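You operate a simulated robot arm through the tools that you are given. There is no shell and no other tool. Be economical: measure what you need, move in short steps, check, and stop when the job is done.

The job below is to be done with a simulated robot arm. You get a single attempt, and the scene is never put back.

Task
Boil the plum jar with the red lid until its dot turns brown.
Fine: it stays in the cream pot, glass lid on, ring off at the end. Set down upright: what you pick out.

Only the result counts: the job must be done as asked and must still hold three seconds after the hand-in. Knocking over, shifting, dropping, spilling or breaking anything else fails it. Lids that push on must go on centred and level and be pressed home; caps that screw on are set level and turned clockwise until they are tight.

Robot
A 7-joint arm with a fingered hand on a trunk, on a base that drives. Base frame: it is fixed to the floor where the robot stands at the start and does not move with it; the origin is under the middle of the robot, x ahead of it, y to its left, z up. Readings come in cm, degrees, newtons and seconds.
Its first joint turns from -69.0 to 172.0 degrees. Places, roughly: glass lid (22x22x5 cm) [70, 10, 110]; pot [70, 10, 90]; ring dial [50, 10, 90]; top of the preserves counter [60, -30, 90]. Payload 5 kg.
The TCP is the grasp point between the finger pads, 3.2 cm short of the fingertips. In the tool frame z runs along the fingers and y along their closing line. The gripper opens to 16 cm. The gripper's body begins 8.9 cm behind the TCP. The gripper is a hand of 3 fingers: y runs from the thumb to the fingers, the wrist lies at [0, 0, -25.2] in the tool frame, and closing takes about 1.5 s.
Orientation is told as [roll, pitch, yaw] about the base's x, y, z axes, in that order, counted from this pose: with the fingers straight down and closing along the base's y, the tool's x points along the base's -x, its y along +y and its z along -z.

Tools
- The arm moves only by the tool step_arm. Its argument "commands" is a list of rows, each a list of 2 entries, a list of its own where there are three numbers: the shift along the tool's x, y, z in units of 500 mm (1.0 is 500 mm), then the turn, a rotation vector about the tool's x, y, z in units of 120 degrees (1.0 is 120 degrees). In form: [[[tx, ty, tz], [rx, ry, rz]], ...]. A call has 1 to 10 rows; each row is the pose to reach, as a shift and turn from the pose commanded when the call began, along the tool's axes at that moment. "hand" is the opening in per cent of the stroke, from 0 (shut) to 100 (fully open), set as the call begins (left out, the last holds). A call with a number of a shift or a turn outside -1 to 1 is refused whole. A row lasts 0.2 s, in which the tool goes at most 5 cm and 8.6 degrees; a call with a longer step from one row to the next is refused whole, and so is a gripper value outside its range. A pose out of reach is approached as far as the arm can. The call stops where the force on the tool passes 40 N (or 10 N more than at its start, if that is more) or the arm is blocked; 0.2 s more then pass. Each finger travels about 10.8 cm/s and halts on what it meets, pressing with about 26 N; the grip force reading is that of the motor and also rises with nothing between the fingers. The clock runs only during rows and for 0.2 s after the last one: add rows that repeat a pose to give the fingers time. The reply holds the time, the measured pose of the TCP, the force on the tool along the base axes, the opening and the grip force, in the units named above and with some noise, with the torque about the TCP (base axes, N m) and any sound that the robot's microphone picked up, and new pictures: "show" is both (left out), scene, wrist or none.
- Cameras (640 x 400 px; columns grow to the right, rows downward): "scene" is now at [13.31, -2.29, 143.38]; the picture's right is [-0.27, -0.96, -0.00], its down [-0.61, 0.17, -0.77] and it looks along [0.74, -0.21, -0.64] (base axes); focal length 240 px, centre (320, 200). "wrist" rides on the gripper at [6.5, -0.4, -11.6] in the tool frame; the picture's right is [0.06, 1.00, 0.00], its down [-0.87, 0.05, -0.49] and it looks along [-0.49, 0.03, 0.87] (tool axes); focal length 261 px, centre (320, 200). There is no depth. A picture from a camera that has moved, and an enlarged one, comes with that camera's place and axes in the base frame and with its lens.
- move_column(by): slides the trunk up (or, below 0, down) by that many cm; the arm and the scene camera ride with it, the base frame stays. It gives what a move gives, with no picture.
- base_move(legs): drives the robot by 1 to 6 legs, each [ahead, left, turn to the left] in cm, cm and degrees, along the robot's own axes; the way and the turn of a leg run together, so that a leg with both is an arc; at most 150 cm and 180 degrees a leg. The arm and the cameras ride along, it lands a little off, and it stops where it bumps. It gives what a move gives, and a new picture of the scene camera.
- set_grasp(shape): the hand has 3 fingers and takes this shape, open, in about a second: jaw (thumb against the fingers, like two jaws); tri (thumb and two fingers); tip (a fingertip pinch); poke (one finger out to press); point (the index stretched); flat (the hand flat); cup (the hand cupped); fist (a fist). The gripper value then closes the fingers along that shape, each until it touches; the sizes above hold for jaw. It gives what a move gives, with no picture.
- aim_head(pan, tilt): turns the head with the scene camera to pan (to the left, within 86 degrees either way) and tilt (down, from -29 to 69), counted from straight ahead of the robot. It gives what a move gives, and a new picture of the scene camera.
- zoom(camera, box): a new picture of the part [left, top, right, bottom] of that camera's present view, enlarged. It takes no simulated time.
- finish_job(): hands the job in; it is judged then, once.

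Go step by step. Nothing tells you exact positions but the pictures and the camera data: compare them with the known pose of the tool, close in by small moves and look again before you grip or let go. The budget is 120 turns and 260 pictures, counting those below and the enlarged ones. Unless the task says otherwise, let go and move clear before handing in, and close with one line.

The tools are called after ">>>" as a command line: name --argument value ..., lists and objects as JSON in quotes. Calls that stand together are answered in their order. step_arm: Moves the arm, as the interface text tells. Its arguments: {"type":"object","properties":{"commands":{"type":"array","items":{"type":"array"}},"hand":{"type":"number"},"show":{"type":"string","enum":["both","scene","wrist","none"]}},"required":["commands"]} The other tools are called the same way: move_column (by) slides the trunk up or down; set_grasp (shape) gives the hand a shape; base_move (legs) drives the base; aim_head (pan, tilt) turns the head that bears the scene camera; zoom (camera, box) takes an enlarged picture of a part of a camera's view; finish_job () hands the job in.

At the start:

```text
t: 0.0
ee_pos: [62.26, -25.58, 125.83]
orientation: [0.0, 0.0, -0.1]
ft_force: [-0.1, -0.2, -0.2]
ft_torque: [0.02, 0.0, 0.01]
finger_gap: 15.97
gripper_force: 0.1
shape: jaw
trunk travel left (down, up): [-60.0, 34.0]
robot x, y, heading: [-0.12, 0.56, 0.2]
head pan, tilt: [-15.9, 39.5]
```

scene: 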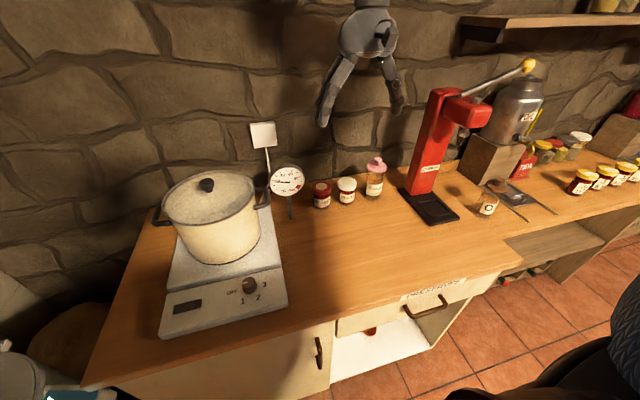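
wrist: 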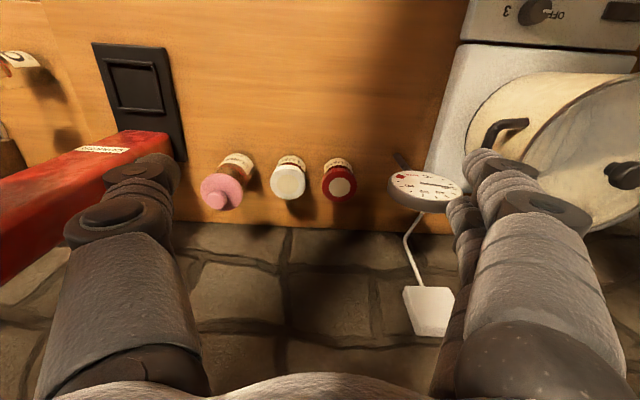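

I see the hotplate with the cream pot on the left, a thermometer, and a few jars by the wall. I'll zoom in first to identify the plum jar and the dial.

>>> zoom --camera "scene" --box '[260, 120, 420, 220]'

>>> zoom --camera "scene" --box '[140, 160, 300, 340]'

>>> zoom --camera "scene" --box '[460, 100, 640, 220]'

>>> zoom --camera "wrist" --box '[180, 120, 480, 320]'

```text
4.00 times, centred on (340, 170) of scene
camera zoom: at [13.31, -2.29, 143.38], right [-0.27, -0.96, 0.0], down [-0.61, 0.17, -0.77], along [0.74, -0.21, -0.64], focal length 960 px, centre (240, 320)
```

zoom: 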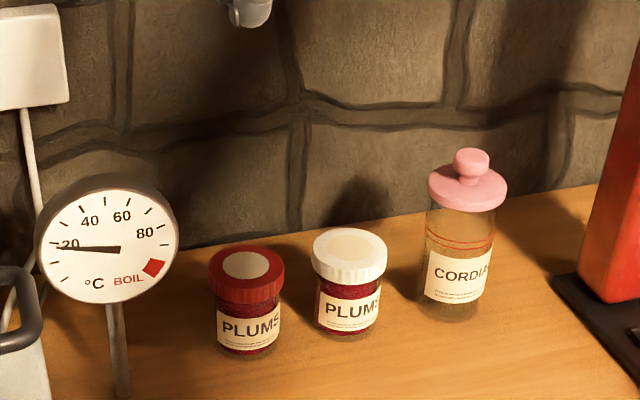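

```text
2.22 times, centred on (220, 250) of scene
camera zoom: at [13.31, -2.29, 143.38], right [-0.27, -0.96, 0.0], down [-0.61, 0.17, -0.77], along [0.74, -0.21, -0.64], focal length 533 px, centre (542, 89)
```

zoom: 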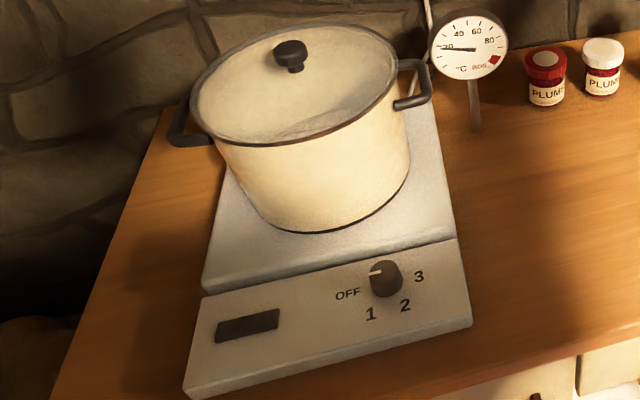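

```text
3.33 times, centred on (550, 160) of scene
camera zoom: at [13.31, -2.29, 143.38], right [-0.27, -0.96, 0.0], down [-0.61, 0.17, -0.77], along [0.74, -0.21, -0.64], focal length 800 px, centre (-447, 333)
```

zoom: 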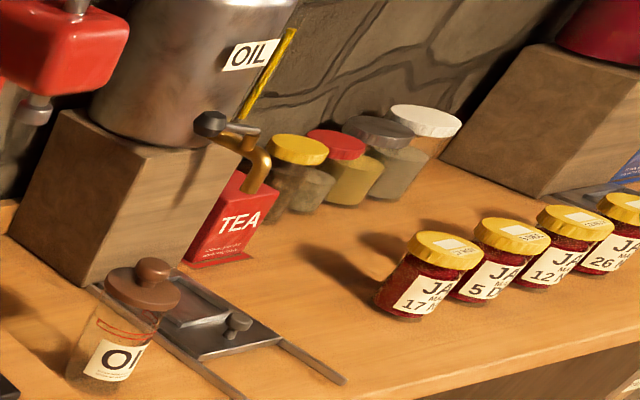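

```text
2.00 times, centred on (330, 220) of wrist
camera zoom: at [55.75, -26.02, 137.33], right [-0.06, 1.0, 0.0], down [0.87, 0.05, 0.49], along [0.49, 0.03, -0.87], focal length 521 px, centre (300, 160)
```

zoom: 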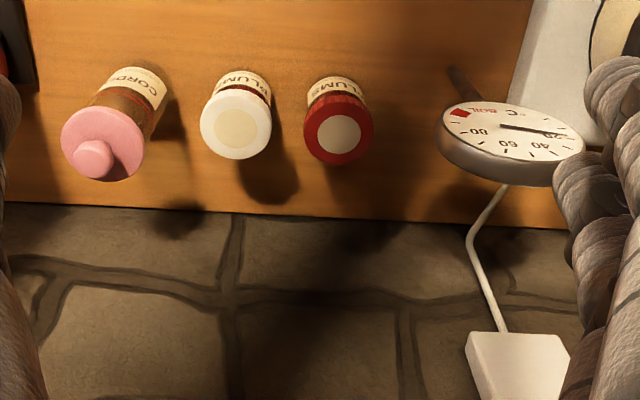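

The red-lidded plum jar is near [77, -21], with its lid top at z≈94.6. The pot is near [69, 11]. Next I'll move above the pot and look at the lid knob and through the glass.

>>> step_arm --commands '[[[0, 0.1, 0], [0, 0, 0]], [[0, 0.2, 0], [0, 0, 0]], [[0, 0.3, 0], [0, 0, 0]], [[0, 0.4, 0], [0, 0, 0]], [[0, 0.5, 0], [0, 0, 0]], [[0, 0.6, 0], [0, 0, 0]], [[0, 0.7, 0], [0, 0, 0]], [[0, 0.72, 0], [0, 0, 0]]]'

>>> zoom --camera "wrist" --box '[160, 0, 480, 300]'

```text
t: 1.8
ee_pos: [58.34, -10.57, 123.2]
orientation: [0.5, -0.1, 0.0]
ft_force: [-0.6, 0.8, -0.7]
ft_torque: [-0.04, 0.02, -0.03]
finger_gap: 15.98
gripper_force: 0.1
shape: jaw
out of reach, approached as far as the arm can: row 3, 4, 5, 6, 7, 8
trunk travel left (down, up): [-60.0, 34.0]
robot x, y, heading: [0.01, 0.03, 0.1]
head pan, tilt: [-15.9, 39.5]
camera scene: at [13.31, -2.28, 143.38], right [-0.27, -0.96, 0.0], down [-0.61, 0.17, -0.77], along [0.74, -0.21, -0.64], focal length 240 px, centre (320, 200)
camera wrist: at [51.84, -11.2, 134.7], right [-0.06, 1.0, 0.01], down [0.87, 0.05, 0.49], along [0.49, 0.04, -0.87], focal length 261 px, centre (320, 200)
```

scene: 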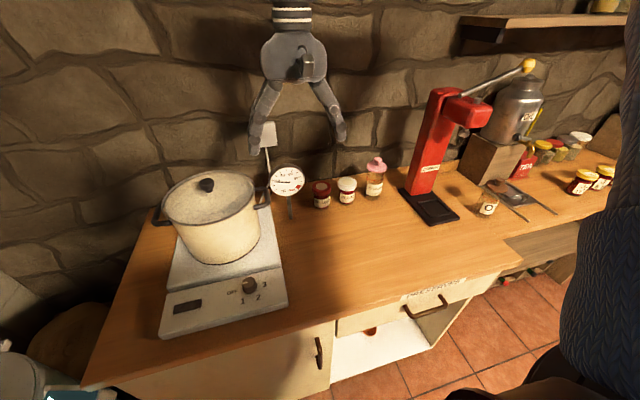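
wrist: 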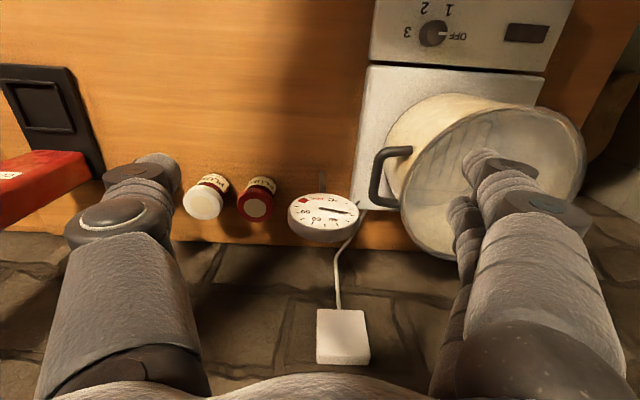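

```text
1.33 times, centred on (320, 150) of wrist
camera zoom: at [51.84, -11.2, 134.7], right [-0.06, 1.0, 0.01], down [0.87, 0.05, 0.49], along [0.49, 0.04, -0.87], focal length 348 px, centre (320, 267)
```

zoom: 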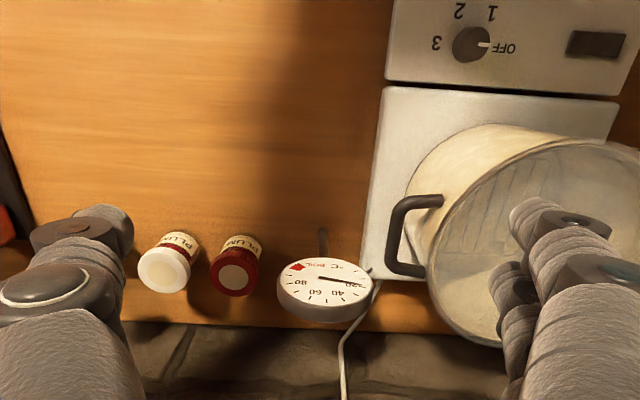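

The arm stopped early at y≈-10.6, probably at a wrist limit. I'll turn the yaw to the left and see whether that frees it.

>>> step_arm --commands '[[[0, 0, 0], [0, 0, -0.07]], [[0, 0, 0], [0, 0, -0.14]], [[0, 0, 0], [0, 0, -0.21]], [[0, 0, 0], [0, 0, -0.28]], [[0, 0, 0], [0, 0, -0.28]]]'

```text
t: 3.0
ee_pos: [58.24, -10.66, 123.06]
orientation: [0.2, -0.1, 33.6]
ft_force: [-0.6, 0.0, -0.9]
ft_torque: [-0.02, 0.0, -0.02]
finger_gap: 15.99
gripper_force: 0.1
shape: jaw
trunk travel left (down, up): [-60.0, 34.0]
robot x, y, heading: [-0.12, -0.1, -0.1]
head pan, tilt: [-15.9, 39.5]
camera scene: at [13.32, -2.28, 143.38], right [-0.27, -0.96, 0.0], down [-0.61, 0.17, -0.77], along [0.74, -0.21, -0.64], focal length 240 px, centre (320, 200)
camera wrist: at [53.1, -14.73, 134.49], right [-0.61, 0.8, 0.0], down [0.69, 0.52, 0.5], along [0.39, 0.3, -0.87], focal length 261 px, centre (320, 200)
```

scene: 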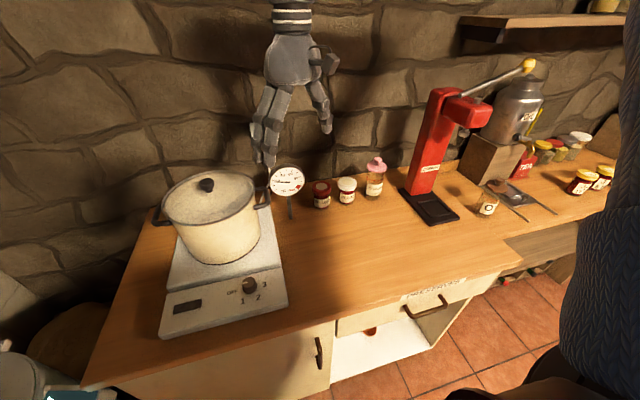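
wrist: 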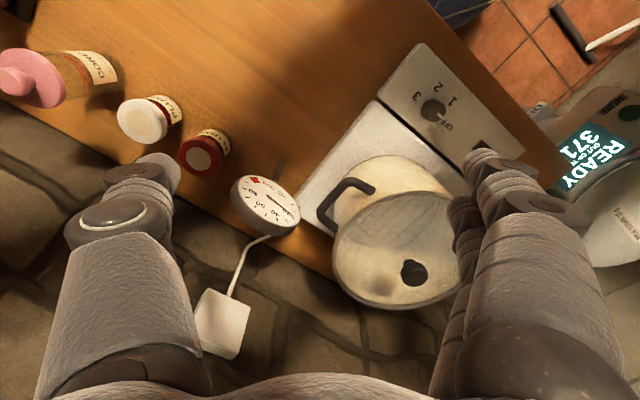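

Yaw works freely, so I'll keep going left with the turned wrist.

>>> step_arm --commands '[[[-0.056, 0.064, -0.012], [0, 0, 0]], [[-0.113, 0.127, -0.024], [0, 0, 0]], [[-0.169, 0.19, -0.036], [0, 0, 0]], [[-0.226, 0.254, -0.048], [0, 0, 0]], [[-0.282, 0.317, -0.06], [0, 0, 0]], [[-0.282, 0.317, -0.06], [0, 0, 0]]]'

```text
t: 4.4
ee_pos: [57.08, -9.92, 122.32]
orientation: [0.2, -0.2, 33.5]
ft_force: [0.4, -0.4, 0.9]
ft_torque: [0.02, 0.04, -0.01]
finger_gap: 16.0
gripper_force: 0.0
shape: jaw
out of reach, approached as far as the arm can: row 1, 2, 3, 4, 5, 6
trunk travel left (down, up): [-60.0, 34.0]
robot x, y, heading: [0.12, -0.07, -0.1]
head pan, tilt: [-15.9, 39.5]
camera scene: at [13.31, -2.28, 143.38], right [-0.27, -0.96, 0.0], down [-0.61, 0.17, -0.77], along [0.74, -0.21, -0.64], focal length 240 px, centre (320, 200)
camera wrist: at [51.91, -14.01, 133.85], right [-0.6, 0.8, 0.0], down [0.69, 0.52, 0.5], along [0.39, 0.3, -0.87], focal length 261 px, centre (320, 200)
```

scene: 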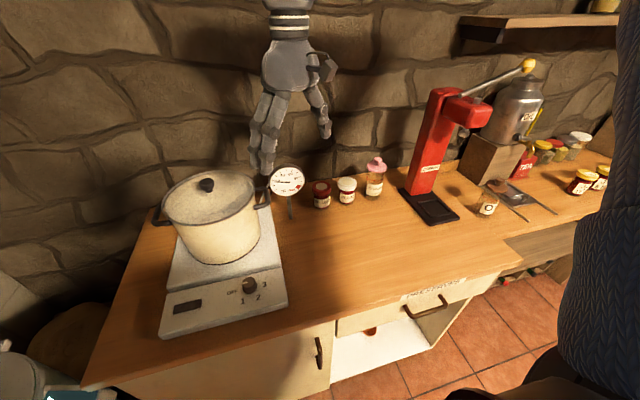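
wrist: 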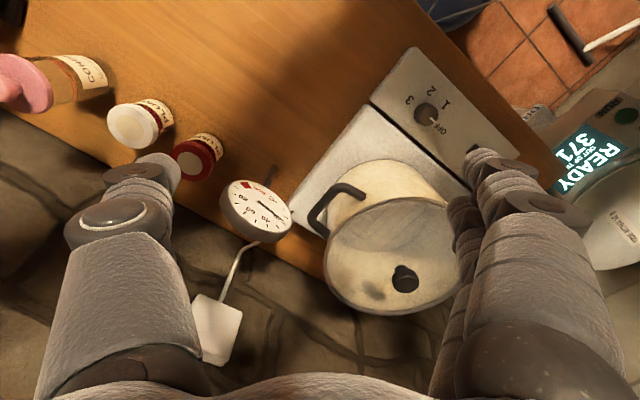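

The drift looks like a reach limit because the wrist is high. I'll raise the trunk and retry.

>>> move_column --by 20

>>> step_arm --commands '[[[-0.056, 0.064, 0.06], [0, 0, 0]], [[-0.113, 0.127, 0.12], [0, 0, 0]], [[-0.169, 0.19, 0.18], [0, 0, 0]], [[-0.226, 0.254, 0.22], [0, 0, 0]], [[-0.282, 0.317, 0.26], [0, 0, 0]], [[-0.282, 0.317, 0.26], [0, 0, 0]]]'

```text
t: 6.6
ee_pos: [57.11, -9.91, 142.39]
orientation: [0.2, -0.3, 33.5]
ft_force: [-0.4, 0.5, -0.3]
ft_torque: [0.0, -0.01, 0.01]
finger_gap: 16.0
gripper_force: 0.1
shape: jaw
trunk travel left (down, up): [-80.0, 14.0]
robot x, y, heading: [0.18, 0.26, 0.2]
head pan, tilt: [-15.9, 39.5]
```

```text
refused: row 1 steps farther than a row can; nothing moved
```

The column is up. I'll retry with smaller steps.

>>> step_arm --commands '[[[0, 0, 0.09], [0, 0, 0]], [[0, 0, 0.18], [0, 0, 0]], [[0, 0, 0.26], [0, 0, 0]], [[-0.056, 0.064, 0.26], [0, 0, 0]], [[-0.113, 0.127, 0.26], [0, 0, 0]], [[-0.169, 0.19, 0.26], [0, 0, 0]], [[-0.226, 0.254, 0.26], [0, 0, 0]], [[-0.282, 0.317, 0.26], [0, 0, 0]], [[-0.282, 0.317, 0.26], [0, 0, 0]]]'

```text
t: 8.6
ee_pos: [57.43, -8.05, 129.59]
orientation: [0.4, -0.5, 33.7]
ft_force: [1.2, -0.7, -0.6]
ft_torque: [0.0, -0.01, 0.0]
finger_gap: 15.99
gripper_force: 0.1
shape: jaw
out of reach, approached as far as the arm can: row 4, 5, 6, 7, 8, 9
trunk travel left (down, up): [-80.0, 14.0]
robot x, y, heading: [-0.13, 0.26, -0.1]
head pan, tilt: [-15.9, 39.5]
camera scene: at [13.39, -2.31, 163.37], right [-0.27, -0.96, 0.0], down [-0.61, 0.17, -0.77], along [0.74, -0.21, -0.64], focal length 240 px, centre (320, 200)
camera wrist: at [52.36, -12.33, 140.95], right [-0.6, 0.8, 0.01], down [0.69, 0.52, 0.5], along [0.39, 0.31, -0.87], focal length 261 px, centre (320, 200)
```

scene: 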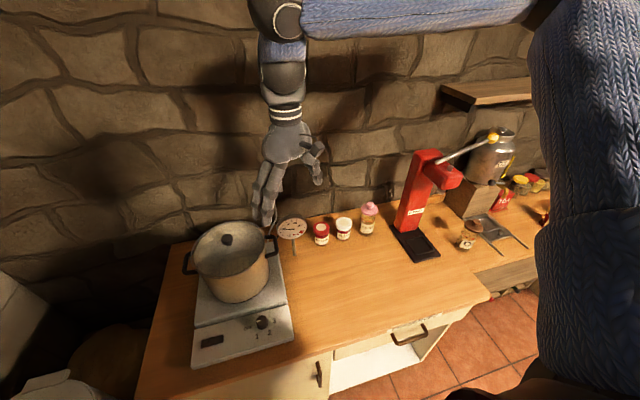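
wrist: 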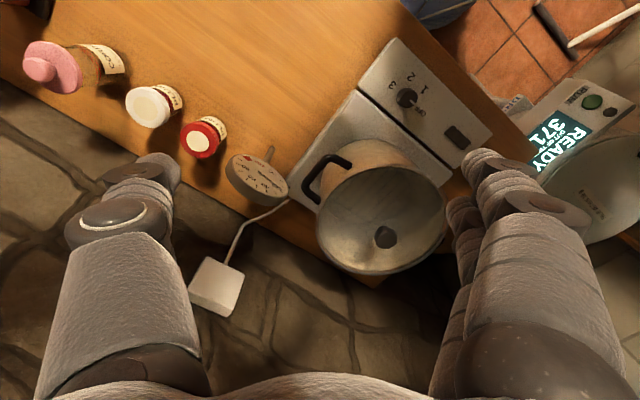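

It's an azimuth limit rather than reach: the arm can't go left of about -9°. I'll turn the base 28° left in place, so the pot and the jar are both well within the sector.

>>> base_move --legs '[[0, 0, 14], [0, 0, 14]]'

>>> step_arm --commands '[[[0, 0, 0], [0, 0, 0]]]'

```text
t: 10.6
ee_pos: [54.63, 19.23, 129.46]
orientation: [0.5, -0.3, 61.1]
ft_force: [0.2, 0.6, -0.2]
ft_torque: [0.0, 0.04, 0.01]
finger_gap: 15.97
gripper_force: 0.1
shape: jaw
trunk travel left (down, up): [-80.0, 14.0]
robot x, y, heading: [-0.08, -0.15, 27.7]
head pan, tilt: [-15.9, 39.5]
camera scene: at [12.9, 4.12, 163.38], right [0.2, -0.98, 0.0], down [-0.62, -0.13, -0.77], along [0.76, 0.16, -0.64], focal length 240 px, centre (320, 200)
```

scene: 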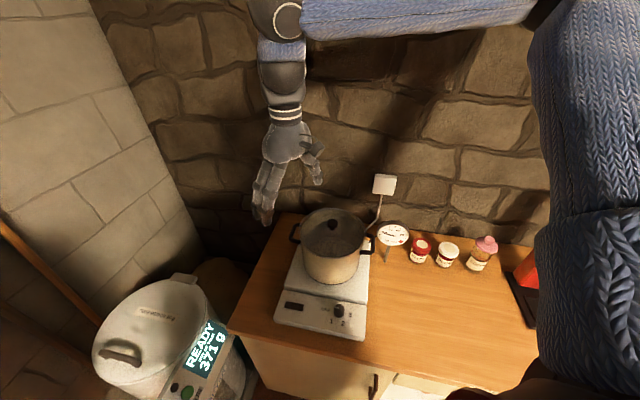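

```text
t: 11.0
ee_pos: [54.71, 19.3, 129.58]
orientation: [0.2, -0.5, 61.2]
ft_force: [-0.5, 0.0, 0.4]
ft_torque: [-0.01, 0.02, 0.0]
finger_gap: 16.01
gripper_force: 0.0
shape: jaw
trunk travel left (down, up): [-80.0, 14.0]
robot x, y, heading: [-0.3, 0.09, 27.6]
head pan, tilt: [-15.9, 39.5]
camera scene: at [12.91, 4.06, 163.38], right [0.2, -0.98, 0.0], down [-0.62, -0.13, -0.77], along [0.76, 0.16, -0.64], focal length 240 px, centre (320, 200)
camera wrist: at [52.03, 13.2, 140.98], right [-0.9, 0.43, 0.01], down [0.37, 0.78, 0.5], along [0.21, 0.45, -0.87], focal length 261 px, centre (320, 200)
```

scene: 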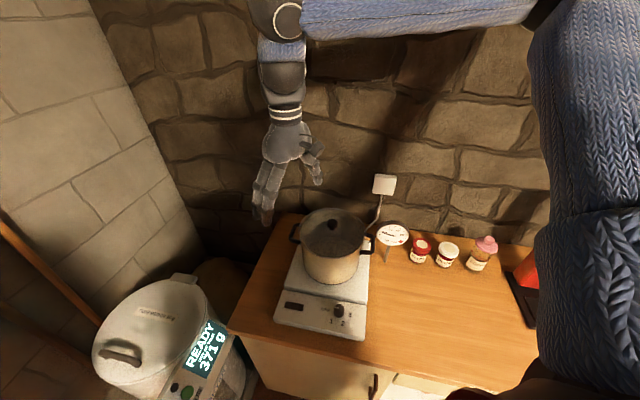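
wrist: 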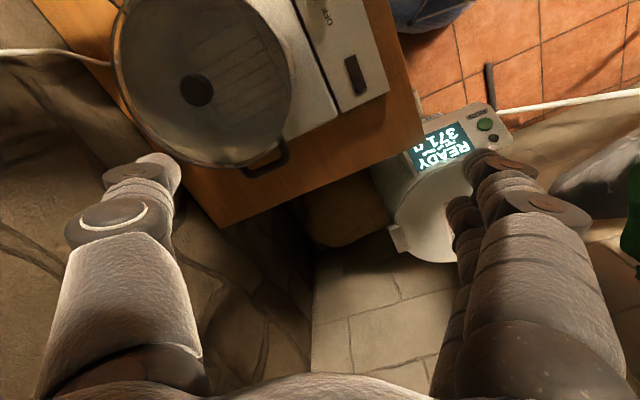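

The base turned in place. The knob triangulates to about [65.7, 10.9, 110]. I'll zoom to check the knob shape and the pot's contents.

>>> zoom --camera "scene" --box '[270, 190, 400, 340]'

>>> zoom --camera "wrist" --box '[100, 0, 400, 190]'

```text
2.67 times, centred on (335, 265) of scene
camera zoom: at [12.91, 4.06, 163.38], right [0.2, -0.98, 0.0], down [-0.62, -0.13, -0.77], along [0.76, 0.16, -0.64], focal length 640 px, centre (280, 27)
```

zoom: 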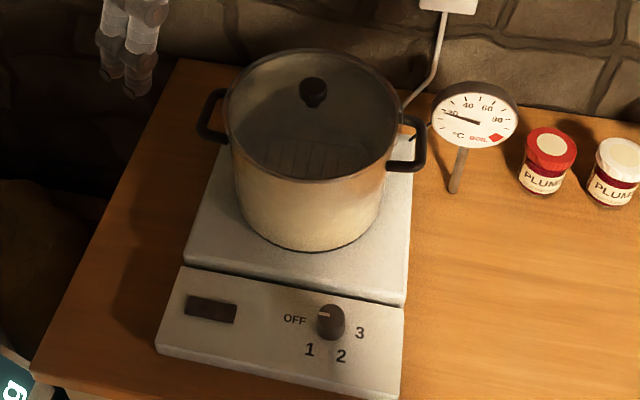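

```text
2.11 times, centred on (250, 95) of wrist
camera zoom: at [52.03, 13.2, 140.98], right [-0.9, 0.43, 0.01], down [0.37, 0.78, 0.5], along [0.21, 0.45, -0.87], focal length 549 px, centre (467, 421)
```

zoom: 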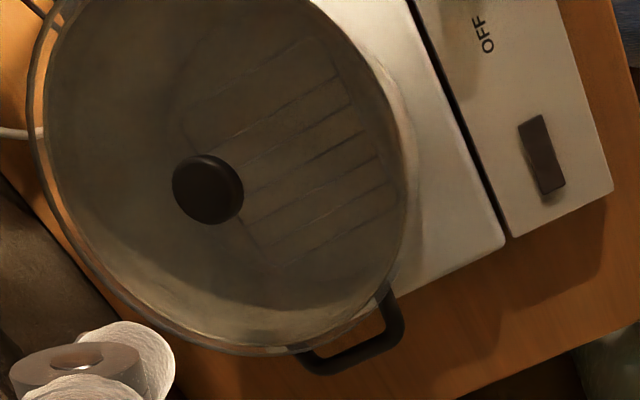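

The pot holds a rack and the lid is on. I'll square the wrist to the robot and hover just above the knob with the hand half closed.

>>> step_arm --commands '[[[0.009, -0.072, 0], [0, 0, 0.07]], [[0.018, -0.145, 0], [0, 0, 0.14]], [[0.026, -0.217, 0], [0, 0, 0.21]], [[0.035, -0.289, 0], [0, 0, 0.28]], [[0.035, -0.289, 0.08], [0, 0, 0.28]], [[0.035, -0.289, 0.16], [0, 0, 0.28]], [[0.035, -0.289, 0.22], [0, 0, 0.28]], [[0.035, -0.289, 0.22], [0, 0, 0.28]]]' --hand 60

```text
t: 12.8
ee_pos: [66.3, 10.86, 118.44]
orientation: [0.5, -0.2, 27.5]
ft_force: [-0.9, -0.3, 0.1]
ft_torque: [0.0, -0.05, -0.03]
finger_gap: 9.63
gripper_force: 0.1
shape: jaw
trunk travel left (down, up): [-80.0, 14.0]
robot x, y, heading: [0.09, 0.2, 27.7]
head pan, tilt: [-15.9, 39.5]
camera scene: at [12.79, 4.13, 163.39], right [0.2, -0.98, 0.0], down [-0.62, -0.13, -0.77], along [0.76, 0.16, -0.64], focal length 240 px, centre (320, 200)
camera wrist: at [60.81, 7.3, 129.83], right [-0.52, 0.86, 0.01], down [0.75, 0.45, 0.49], along [0.42, 0.26, -0.87], focal length 261 px, centre (320, 200)
```

scene: 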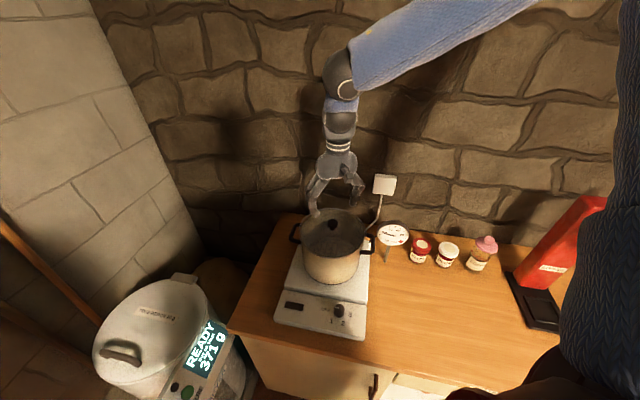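
wrist: 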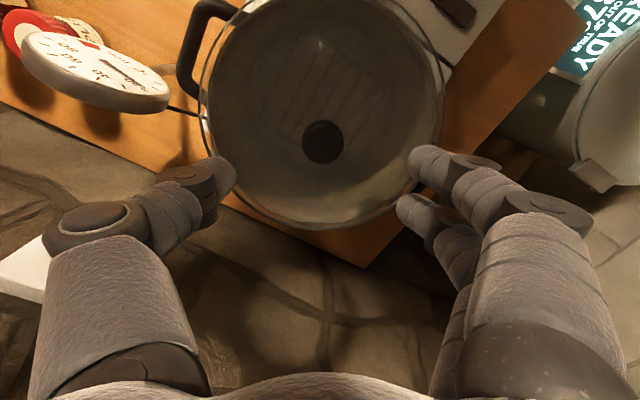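

The knob is at about [65.9, 10.8], nearly centred under the tool. I'll descend to z≈112 and check.

>>> step_arm --commands '[[[0.008, 0.002, 0.06], [0, 0, 0]], [[0.008, 0.002, 0.12], [0, 0, 0]], [[0.008, 0.002, 0.128], [0, 0, 0]]]'

>>> zoom --camera "scene" --box '[270, 170, 400, 260]'

```text
t: 13.6
ee_pos: [65.93, 10.85, 111.97]
orientation: [0.6, -0.2, 27.6]
ft_force: [0.3, 0.1, 0.4]
ft_torque: [-0.01, 0.03, 0.0]
finger_gap: 9.66
gripper_force: 0.1
shape: jaw
trunk travel left (down, up): [-80.0, 14.0]
robot x, y, heading: [0.1, -0.11, 27.4]
head pan, tilt: [-15.9, 39.5]
camera scene: at [12.86, 4.1, 163.38], right [0.2, -0.98, 0.0], down [-0.62, -0.13, -0.77], along [0.76, 0.16, -0.64], focal length 240 px, centre (320, 200)
camera wrist: at [60.45, 7.27, 123.45], right [-0.52, 0.86, 0.01], down [0.75, 0.45, 0.49], along [0.42, 0.26, -0.87], focal length 261 px, centre (320, 200)
```

scene: 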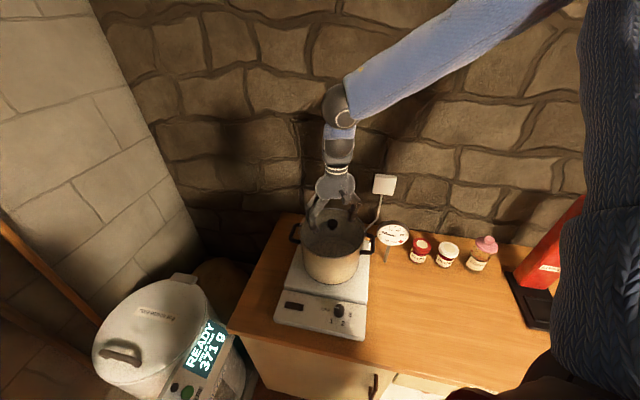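
wrist: 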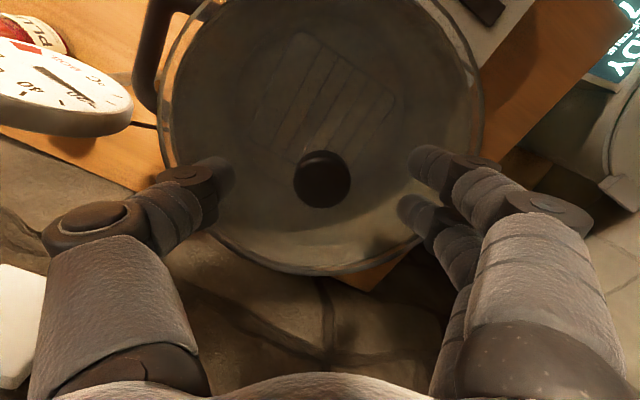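

```text
4.44 times, centred on (335, 215) of scene
camera zoom: at [12.86, 4.1, 163.38], right [0.2, -0.98, 0.0], down [-0.62, -0.13, -0.77], along [0.76, 0.16, -0.64], focal length 1066 px, centre (253, 133)
```

zoom: 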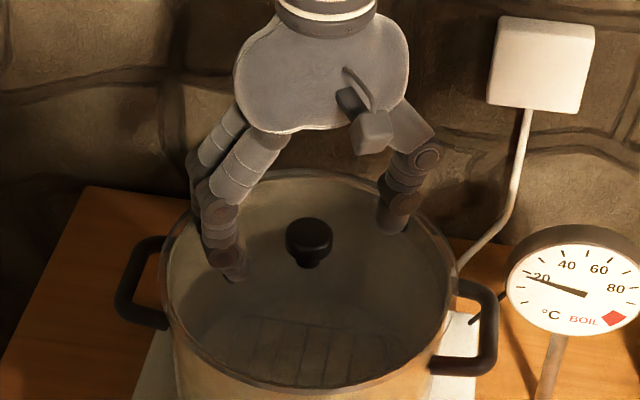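

The knob is centred at about [66.05, 10.9], top near 109.5. I'll descend gently to about 110.

>>> step_arm --commands '[[[-0.002, 0, 0.02], [0, 0, 0]], [[-0.002, 0, 0.03], [0, 0, 0]], [[-0.002, 0, 0.036], [0, 0, 0]], [[-0.002, 0, 0.036], [0, 0, 0]]]' --hand 45

>>> zoom --camera "scene" --box '[290, 180, 380, 260]'

```text
t: 14.6
ee_pos: [66.1, 10.95, 110.11]
orientation: [0.7, -0.1, 27.6]
ft_force: [-0.2, 0.2, -0.4]
ft_torque: [0.04, -0.01, -0.04]
finger_gap: 7.27
gripper_force: 0.1
shape: jaw
trunk travel left (down, up): [-80.0, 14.0]
robot x, y, heading: [-0.04, 0.08, 27.7]
head pan, tilt: [-15.9, 39.5]
camera scene: at [12.9, 4.11, 163.38], right [0.2, -0.98, 0.0], down [-0.62, -0.13, -0.77], along [0.76, 0.16, -0.64], focal length 240 px, centre (320, 200)
camera wrist: at [60.61, 7.44, 121.65], right [-0.52, 0.86, 0.01], down [0.75, 0.45, 0.49], along [0.42, 0.26, -0.87], focal length 261 px, centre (320, 200)
```

scene: 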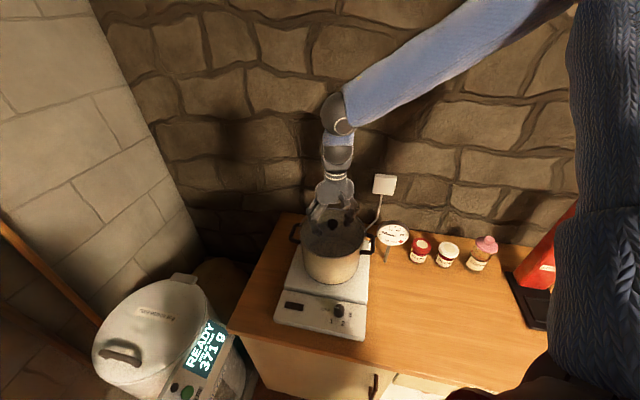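
wrist: 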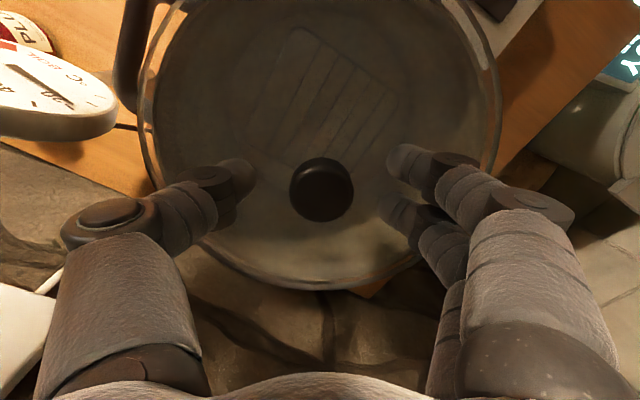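

```text
5.00 times, centred on (335, 220) of scene
camera zoom: at [12.9, 4.11, 163.38], right [0.2, -0.98, 0.0], down [-0.62, -0.13, -0.77], along [0.76, 0.16, -0.64], focal length 1200 px, centre (245, 100)
```

zoom: 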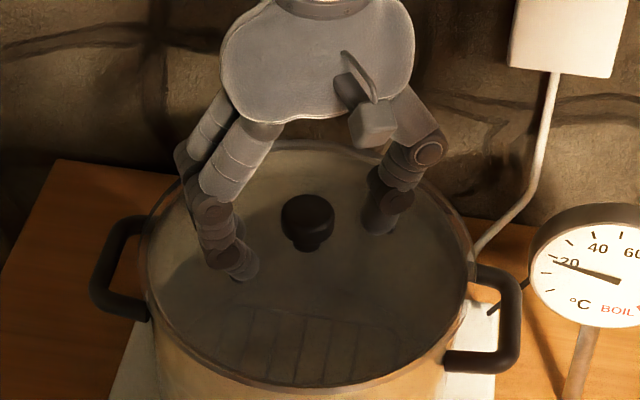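

No contact yet. I'll go a little lower and then close on the knob.

>>> step_arm --commands '[[[0, 0, 0.006], [0, 0, 0]], [[0, 0, 0.012], [0, 0, 0]], [[0, 0, 0.012], [0, 0, 0]]]' --show "none"

>>> step_arm --commands '[[[0, 0, 0], [0, 0, 0]], [[0, 0, 0], [0, 0, 0]], [[0, 0, 0], [0, 0, 0]], [[0, 0, 0], [0, 0, 0]], [[0, 0, 0], [0, 0, 0]]]' --hand 10

>>> zoom --camera "scene" --box '[290, 180, 380, 260]'

```text
t: 15.5
ee_pos: [66.21, 11.03, 110.04]
orientation: [0.7, -0.5, 27.5]
ft_force: [-4.4, -2.2, 28.8]
ft_torque: [-0.6, 0.02, -0.04]
finger_gap: 7.26
gripper_force: 0.1
shape: jaw
trunk travel left (down, up): [-80.0, 14.0]
robot x, y, heading: [-0.07, -0.11, 27.4]
head pan, tilt: [-15.9, 39.5]
stopped in row 3: the force on the tool passed its limit (the readings are from after the stop); the commanded pose is now the measured one
```

```text
t: 16.7
ee_pos: [66.15, 10.97, 109.8]
orientation: [0.6, -0.4, 27.6]
ft_force: [2.9, -5.5, 24.8]
ft_torque: [-0.42, 0.02, 0.1]
finger_gap: 2.72
gripper_force: 25.9
shape: jaw
trunk travel left (down, up): [-80.0, 14.0]
robot x, y, heading: [0.12, -0.04, 27.6]
head pan, tilt: [-15.9, 39.5]
camera scene: at [12.76, 4.01, 163.4], right [0.2, -0.98, 0.0], down [-0.62, -0.13, -0.77], along [0.76, 0.16, -0.64], focal length 240 px, centre (320, 200)
camera wrist: at [60.64, 7.47, 121.34], right [-0.52, 0.86, 0.01], down [0.75, 0.44, 0.5], along [0.42, 0.26, -0.87], focal length 261 px, centre (320, 200)
```

scene: 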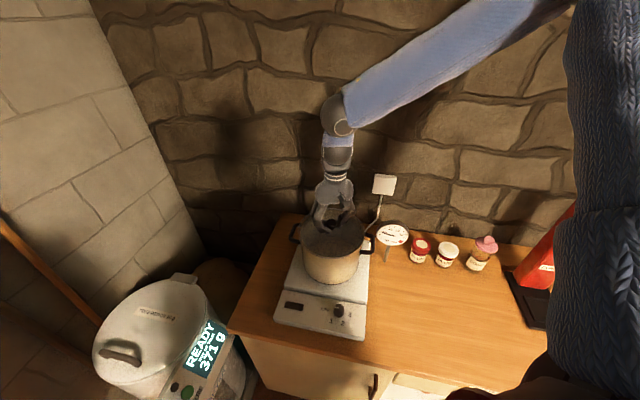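
wrist: 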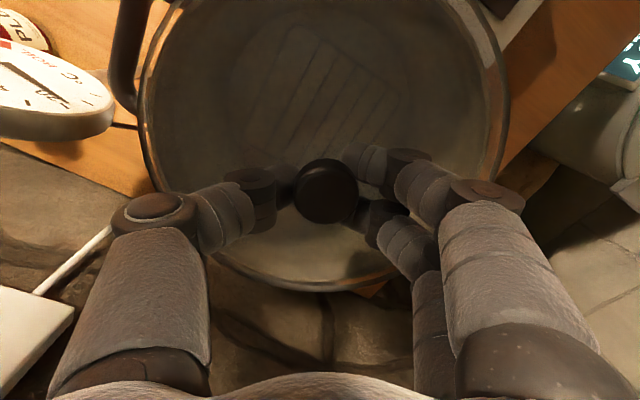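

```text
5.00 times, centred on (335, 220) of scene
camera zoom: at [12.76, 4.01, 163.4], right [0.2, -0.98, 0.0], down [-0.62, -0.13, -0.77], along [0.76, 0.16, -0.64], focal length 1200 px, centre (245, 100)
```

zoom: 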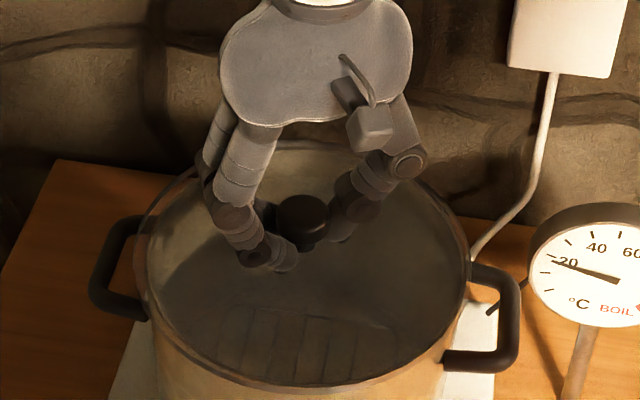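

The knob is gripped (gap 2.7 cm). I'll lift straight up.

>>> step_arm --commands '[[[0, 0, -0.02], [0, 0, 0]], [[0, 0, -0.06], [0, 0, 0]], [[0, 0, -0.14], [0, 0, 0]], [[0, 0, -0.22], [0, 0, 0]], [[0, 0, -0.3], [0, 0, 0]], [[0, 0, -0.34], [0, 0, 0]], [[0, 0, -0.34], [0, 0, 0]]]'

>>> zoom --camera "scene" --box '[250, 130, 430, 350]'

```text
t: 18.3
ee_pos: [66.38, 11.01, 126.7]
orientation: [0.7, -0.3, 27.6]
ft_force: [0.1, 0.4, -3.4]
ft_torque: [-0.04, 0.01, 0.02]
finger_gap: 2.45
gripper_force: 26.1
shape: jaw
trunk travel left (down, up): [-80.0, 14.0]
robot x, y, heading: [-0.05, 0.05, 27.5]
head pan, tilt: [-15.9, 39.5]
camera scene: at [12.97, 4.11, 163.37], right [0.2, -0.98, 0.0], down [-0.62, -0.13, -0.77], along [0.76, 0.16, -0.64], focal length 240 px, centre (320, 200)
camera wrist: at [60.83, 7.38, 138.13], right [-0.52, 0.86, 0.01], down [0.75, 0.44, 0.5], along [0.42, 0.26, -0.87], focal length 261 px, centre (320, 200)
```

scene: 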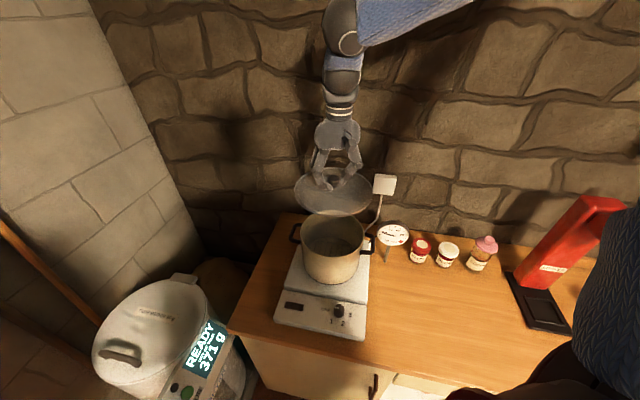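
wrist: 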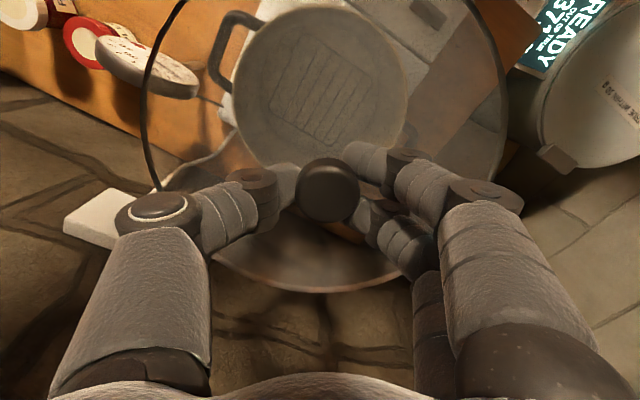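

```text
1.82 times, centred on (340, 240) of scene
camera zoom: at [12.97, 4.11, 163.37], right [0.2, -0.98, 0.0], down [-0.62, -0.13, -0.77], along [0.76, 0.16, -0.64], focal length 436 px, centre (284, 127)
```

zoom: 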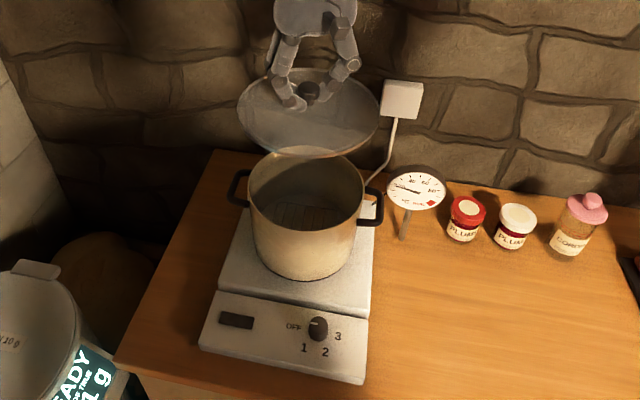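

The lid came off level. I'll check the pot's inside through the wrist camera.

>>> zoom --camera "wrist" --box '[210, 0, 430, 180]'

>>> zoom --camera "scene" --box '[290, 200, 380, 290]'

```text
2.22 times, centred on (320, 90) of wrist
camera zoom: at [60.83, 7.38, 138.13], right [-0.52, 0.86, 0.01], down [0.75, 0.44, 0.5], along [0.42, 0.26, -0.87], focal length 579 px, centre (320, 444)
```

zoom: 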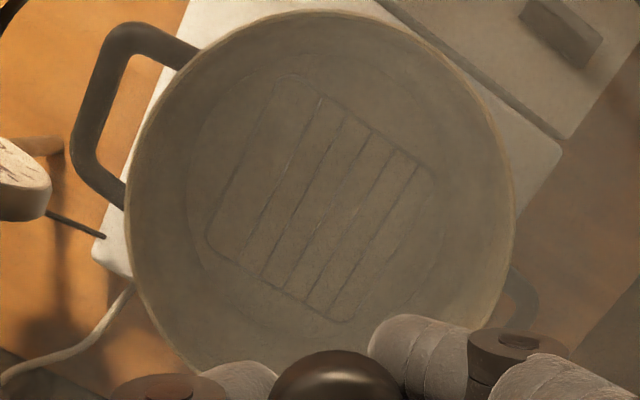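

```text
4.44 times, centred on (335, 245) of scene
camera zoom: at [12.97, 4.11, 163.37], right [0.2, -0.98, 0.0], down [-0.62, -0.13, -0.77], along [0.76, 0.16, -0.64], focal length 1066 px, centre (253, 0)
```

zoom: 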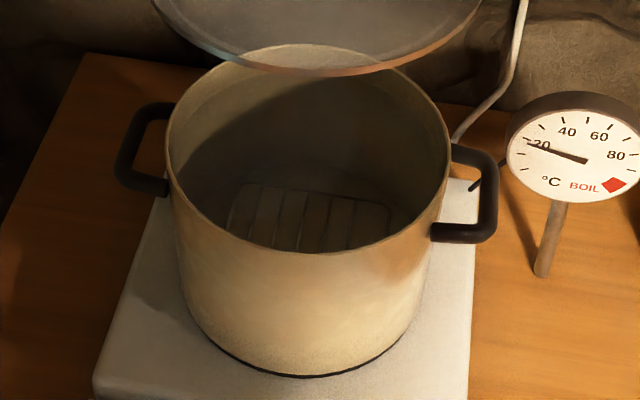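

The pot holds only the rack. I'll carry the lid over to the free counter area at about [53, -20].

>>> step_arm --commands '[[[0.0655, -0.0533, 0], [0, 0, 0.03]], [[0.131, -0.1065, 0], [0, 0, 0.06]], [[0.1965, -0.16, 0], [0, 0, 0.09]], [[0.262, -0.213, 0], [0, 0, 0.12]], [[0.3275, -0.2663, 0], [0, 0, 0.15]], [[0.393, -0.3195, 0], [0, 0, 0.18]], [[0.4585, -0.373, 0], [0, 0, 0.21]], [[0.524, -0.426, 0], [0, 0, 0.24]], [[0.524, -0.426, 0], [0, 0, 0.24]]]'

```text
t: 20.3
ee_pos: [56.03, -20.56, 128.5]
orientation: [0.8, 0.4, -1.3]
ft_force: [1.4, 0.6, -3.9]
ft_torque: [-0.04, 0.09, 0.02]
finger_gap: 2.36
gripper_force: 26.4
shape: jaw
out of reach, approached as far as the arm can: row 7, 8, 9
trunk travel left (down, up): [-80.0, 14.0]
robot x, y, heading: [0.47, 0.15, 27.5]
head pan, tilt: [-15.9, 39.5]
camera scene: at [13.38, 4.06, 163.32], right [0.2, -0.98, 0.0], down [-0.63, -0.13, -0.77], along [0.75, 0.16, -0.64], focal length 240 px, centre (320, 200)
camera wrist: at [49.63, -21.14, 139.98], right [-0.04, 1.0, 0.01], down [0.87, 0.03, 0.49], along [0.49, 0.03, -0.87], focal length 261 px, centre (320, 200)
```

scene: 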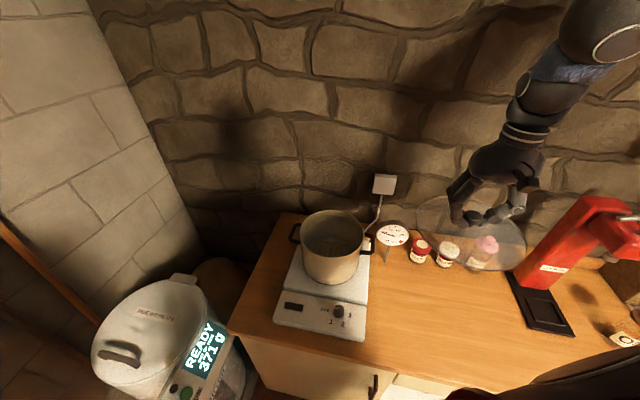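
wrist: 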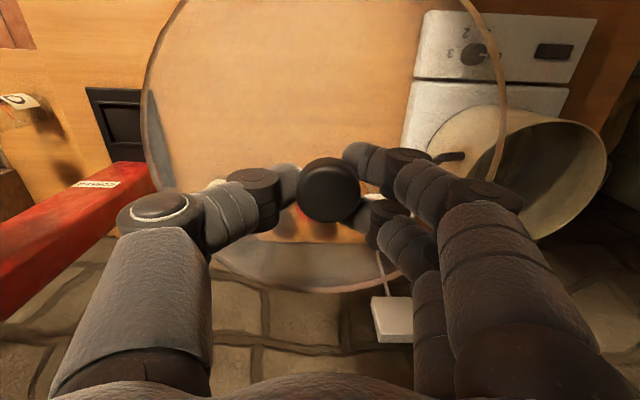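

The lid hangs level at [56, -20.6] with clear counter below. I'll descend to about z = 97 and look.

>>> step_arm --commands '[[[0, 0, 0.08], [0, 0, 0]], [[0, 0, 0.16], [0, 0, 0]], [[0, 0, 0.24], [0, 0, 0]], [[0, 0, 0.32], [0, 0, 0]], [[0, 0, 0.4], [0, 0, 0]], [[0, 0, 0.48], [0, 0, 0]], [[0, 0, 0.56], [0, 0, 0]], [[0, 0, 0.62], [0, 0, 0]], [[0, 0, 0.62], [0, 0, 0]]]'

```text
t: 22.3
ee_pos: [55.46, -20.54, 97.88]
orientation: [0.7, 0.0, -1.2]
ft_force: [-0.5, 0.2, -3.8]
ft_torque: [0.01, 0.0, -0.01]
finger_gap: 2.34
gripper_force: 26.2
shape: jaw
out of reach, approached as far as the arm can: row 1, 2, 3, 4, 5, 6
trunk travel left (down, up): [-80.0, 14.0]
robot x, y, heading: [0.09, -0.09, 28.0]
head pan, tilt: [-15.9, 39.5]
camera scene: at [12.79, 4.15, 163.39], right [0.2, -0.98, 0.0], down [-0.62, -0.13, -0.77], along [0.76, 0.16, -0.64], focal length 240 px, centre (320, 200)
camera wrist: at [48.92, -20.88, 109.25], right [-0.04, 1.0, 0.01], down [0.87, 0.03, 0.49], along [0.49, 0.03, -0.87], focal length 261 px, centre (320, 200)
```

scene: 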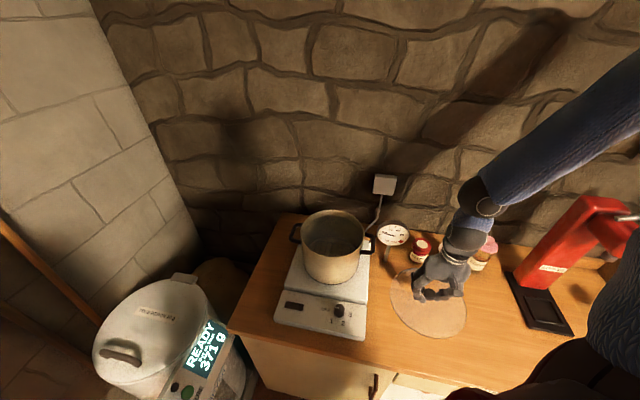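
wrist: 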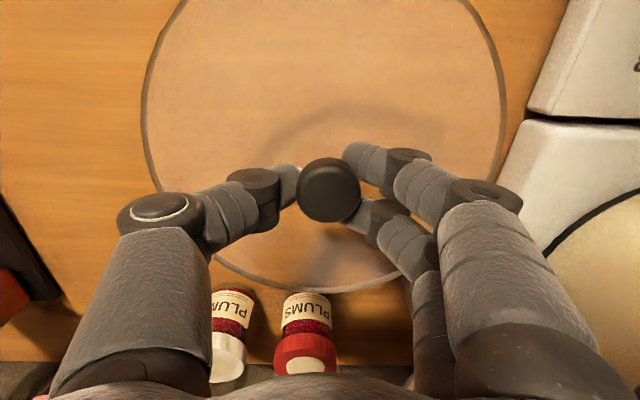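

Clear below, so I'll lower in small steps until contact.

>>> step_arm --commands '[[[0, 0, 0.03], [0, 0, 0]], [[0, 0, 0.06], [0, 0, 0]], [[0, 0, 0.08], [0, 0, 0]], [[0, 0, 0.095], [0, 0, 0]], [[0, 0, 0.105], [0, 0, 0]], [[0, 0, 0.115], [0, 0, 0]], [[0, 0, 0.125], [0, 0, 0]]]'

```text
t: 23.9
ee_pos: [55.47, -20.37, 91.38]
orientation: [0.7, 0.1, -1.2]
ft_force: [1.0, -0.4, -3.2]
ft_torque: [0.02, 0.0, -0.03]
finger_gap: 2.36
gripper_force: 26.2
shape: jaw
trunk travel left (down, up): [-80.0, 14.0]
robot x, y, heading: [-0.13, -0.13, 27.5]
head pan, tilt: [-15.9, 39.5]
camera scene: at [12.96, 4.05, 163.37], right [0.2, -0.98, 0.0], down [-0.62, -0.13, -0.77], along [0.76, 0.16, -0.64], focal length 240 px, centre (320, 200)
camera wrist: at [49.07, -20.89, 102.81], right [-0.04, 1.0, 0.01], down [0.87, 0.03, 0.49], along [0.49, 0.03, -0.87], focal length 261 px, centre (320, 200)
```

scene: 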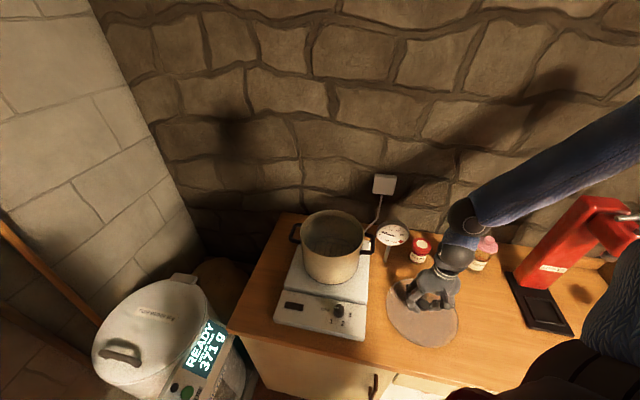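
wrist: 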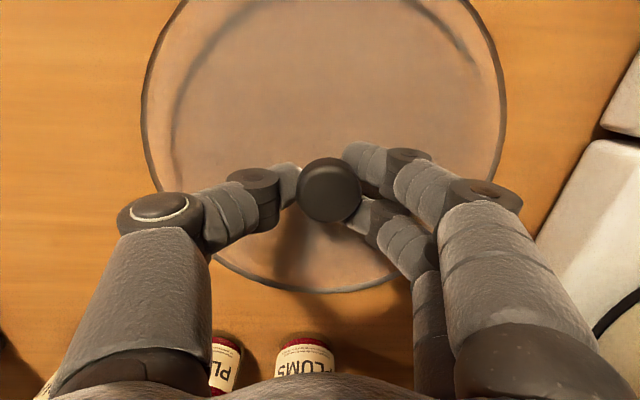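

>>> step_arm --commands '[[[0, 0, 0.006], [0, 0, 0]], [[0, 0, 0.012], [0, 0, 0]], [[0, 0, 0.018], [0, 0, 0]], [[0, 0, 0.024], [0, 0, 0]], [[0, 0, 0.03], [0, 0, 0]]]'

```text
t: 24.9
ee_pos: [55.49, -20.43, 90.4]
orientation: [0.8, -0.3, -1.1]
ft_force: [-2.7, -4.9, 37.8]
ft_torque: [-0.4, 0.34, -0.06]
finger_gap: 2.67
gripper_force: 26.5
shape: jaw
trunk travel left (down, up): [-80.0, 14.0]
robot x, y, heading: [-0.19, 0.07, 27.3]
head pan, tilt: [-15.9, 39.5]
stopped in row 5: the force on the tool passed its limit (the readings are from after the stop); the commanded pose is now the measured one
camera scene: at [12.68, 4.09, 163.45], right [0.2, -0.98, 0.0], down [-0.62, -0.13, -0.77], along [0.76, 0.16, -0.63], focal length 240 px, centre (320, 200)
camera wrist: at [48.98, -20.87, 101.93], right [-0.04, 1.0, 0.01], down [0.87, 0.03, 0.5], along [0.5, 0.03, -0.87], focal length 261 px, centre (320, 200)
```

scene: 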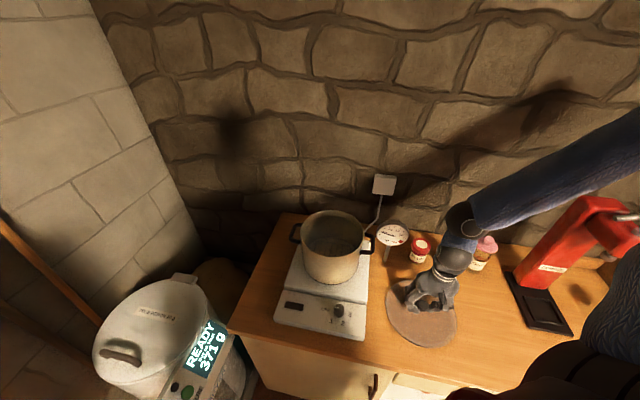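
wrist: 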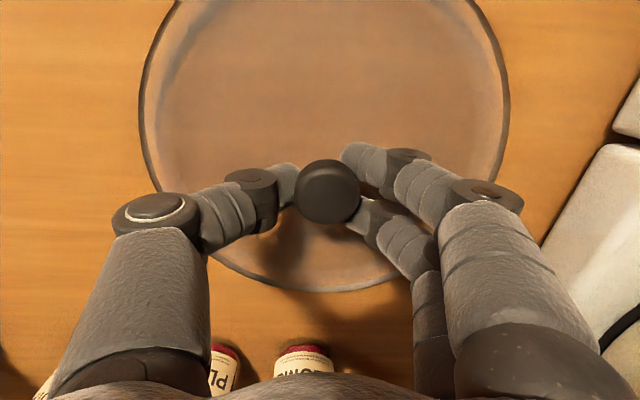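

The lid is on the counter. I'll release it and rise.

>>> step_arm --commands '[[[0, 0, -0.004], [0, 0, 0]], [[0, 0, -0.004], [0, 0, 0]], [[0, 0, -0.004], [0, 0, 0]], [[0, 0, -0.004], [0, 0, 0]]]' --hand 45 --show "none"

>>> step_arm --commands '[[[0, 0, -0.08], [0, 0, 0]], [[0, 0, -0.16], [0, 0, 0]], [[0, 0, -0.24], [0, 0, 0]], [[0, 0, -0.32], [0, 0, 0]], [[0, 0, -0.32], [0, 0, 0]]]'

```text
t: 25.9
ee_pos: [55.63, -20.24, 90.58]
orientation: [0.7, -0.3, -1.2]
ft_force: [3.3, 3.0, 32.4]
ft_torque: [-0.01, 0.03, 0.06]
finger_gap: 6.45
gripper_force: 0.0
shape: jaw
trunk travel left (down, up): [-80.0, 14.0]
robot x, y, heading: [0.0, 0.27, 27.6]
head pan, tilt: [-15.9, 39.5]
```

```text
t: 27.1
ee_pos: [56.46, -20.46, 106.23]
orientation: [1.5, 0.5, -1.7]
ft_force: [2.1, -2.0, 2.6]
ft_torque: [0.17, 0.14, 0.03]
finger_gap: 7.23
gripper_force: 0.1
shape: jaw
out of reach, approached as far as the arm can: row 3, 4, 5
trunk travel left (down, up): [-80.0, 14.0]
robot x, y, heading: [0.3, -0.21, 27.6]
head pan, tilt: [-15.9, 39.5]
camera scene: at [12.95, 4.08, 163.38], right [0.2, -0.98, 0.0], down [-0.62, -0.13, -0.77], along [0.76, 0.16, -0.64], focal length 240 px, centre (320, 200)
camera wrist: at [50.09, -21.07, 117.82], right [-0.03, 1.0, 0.03], down [0.87, 0.01, 0.49], along [0.48, 0.04, -0.87], focal length 261 px, centre (320, 200)
```

scene: 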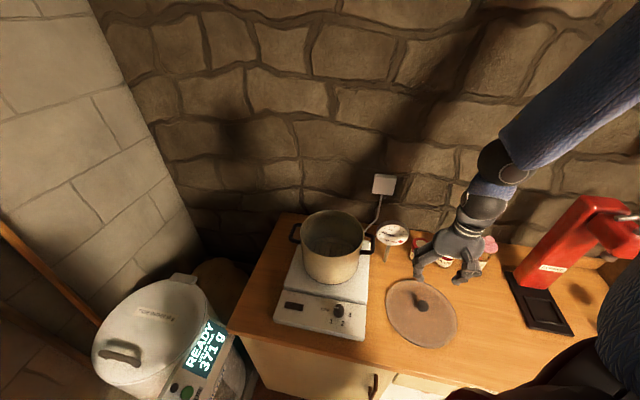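
wrist: 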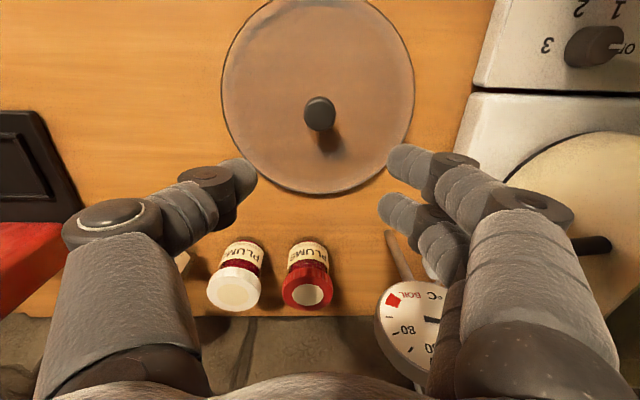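

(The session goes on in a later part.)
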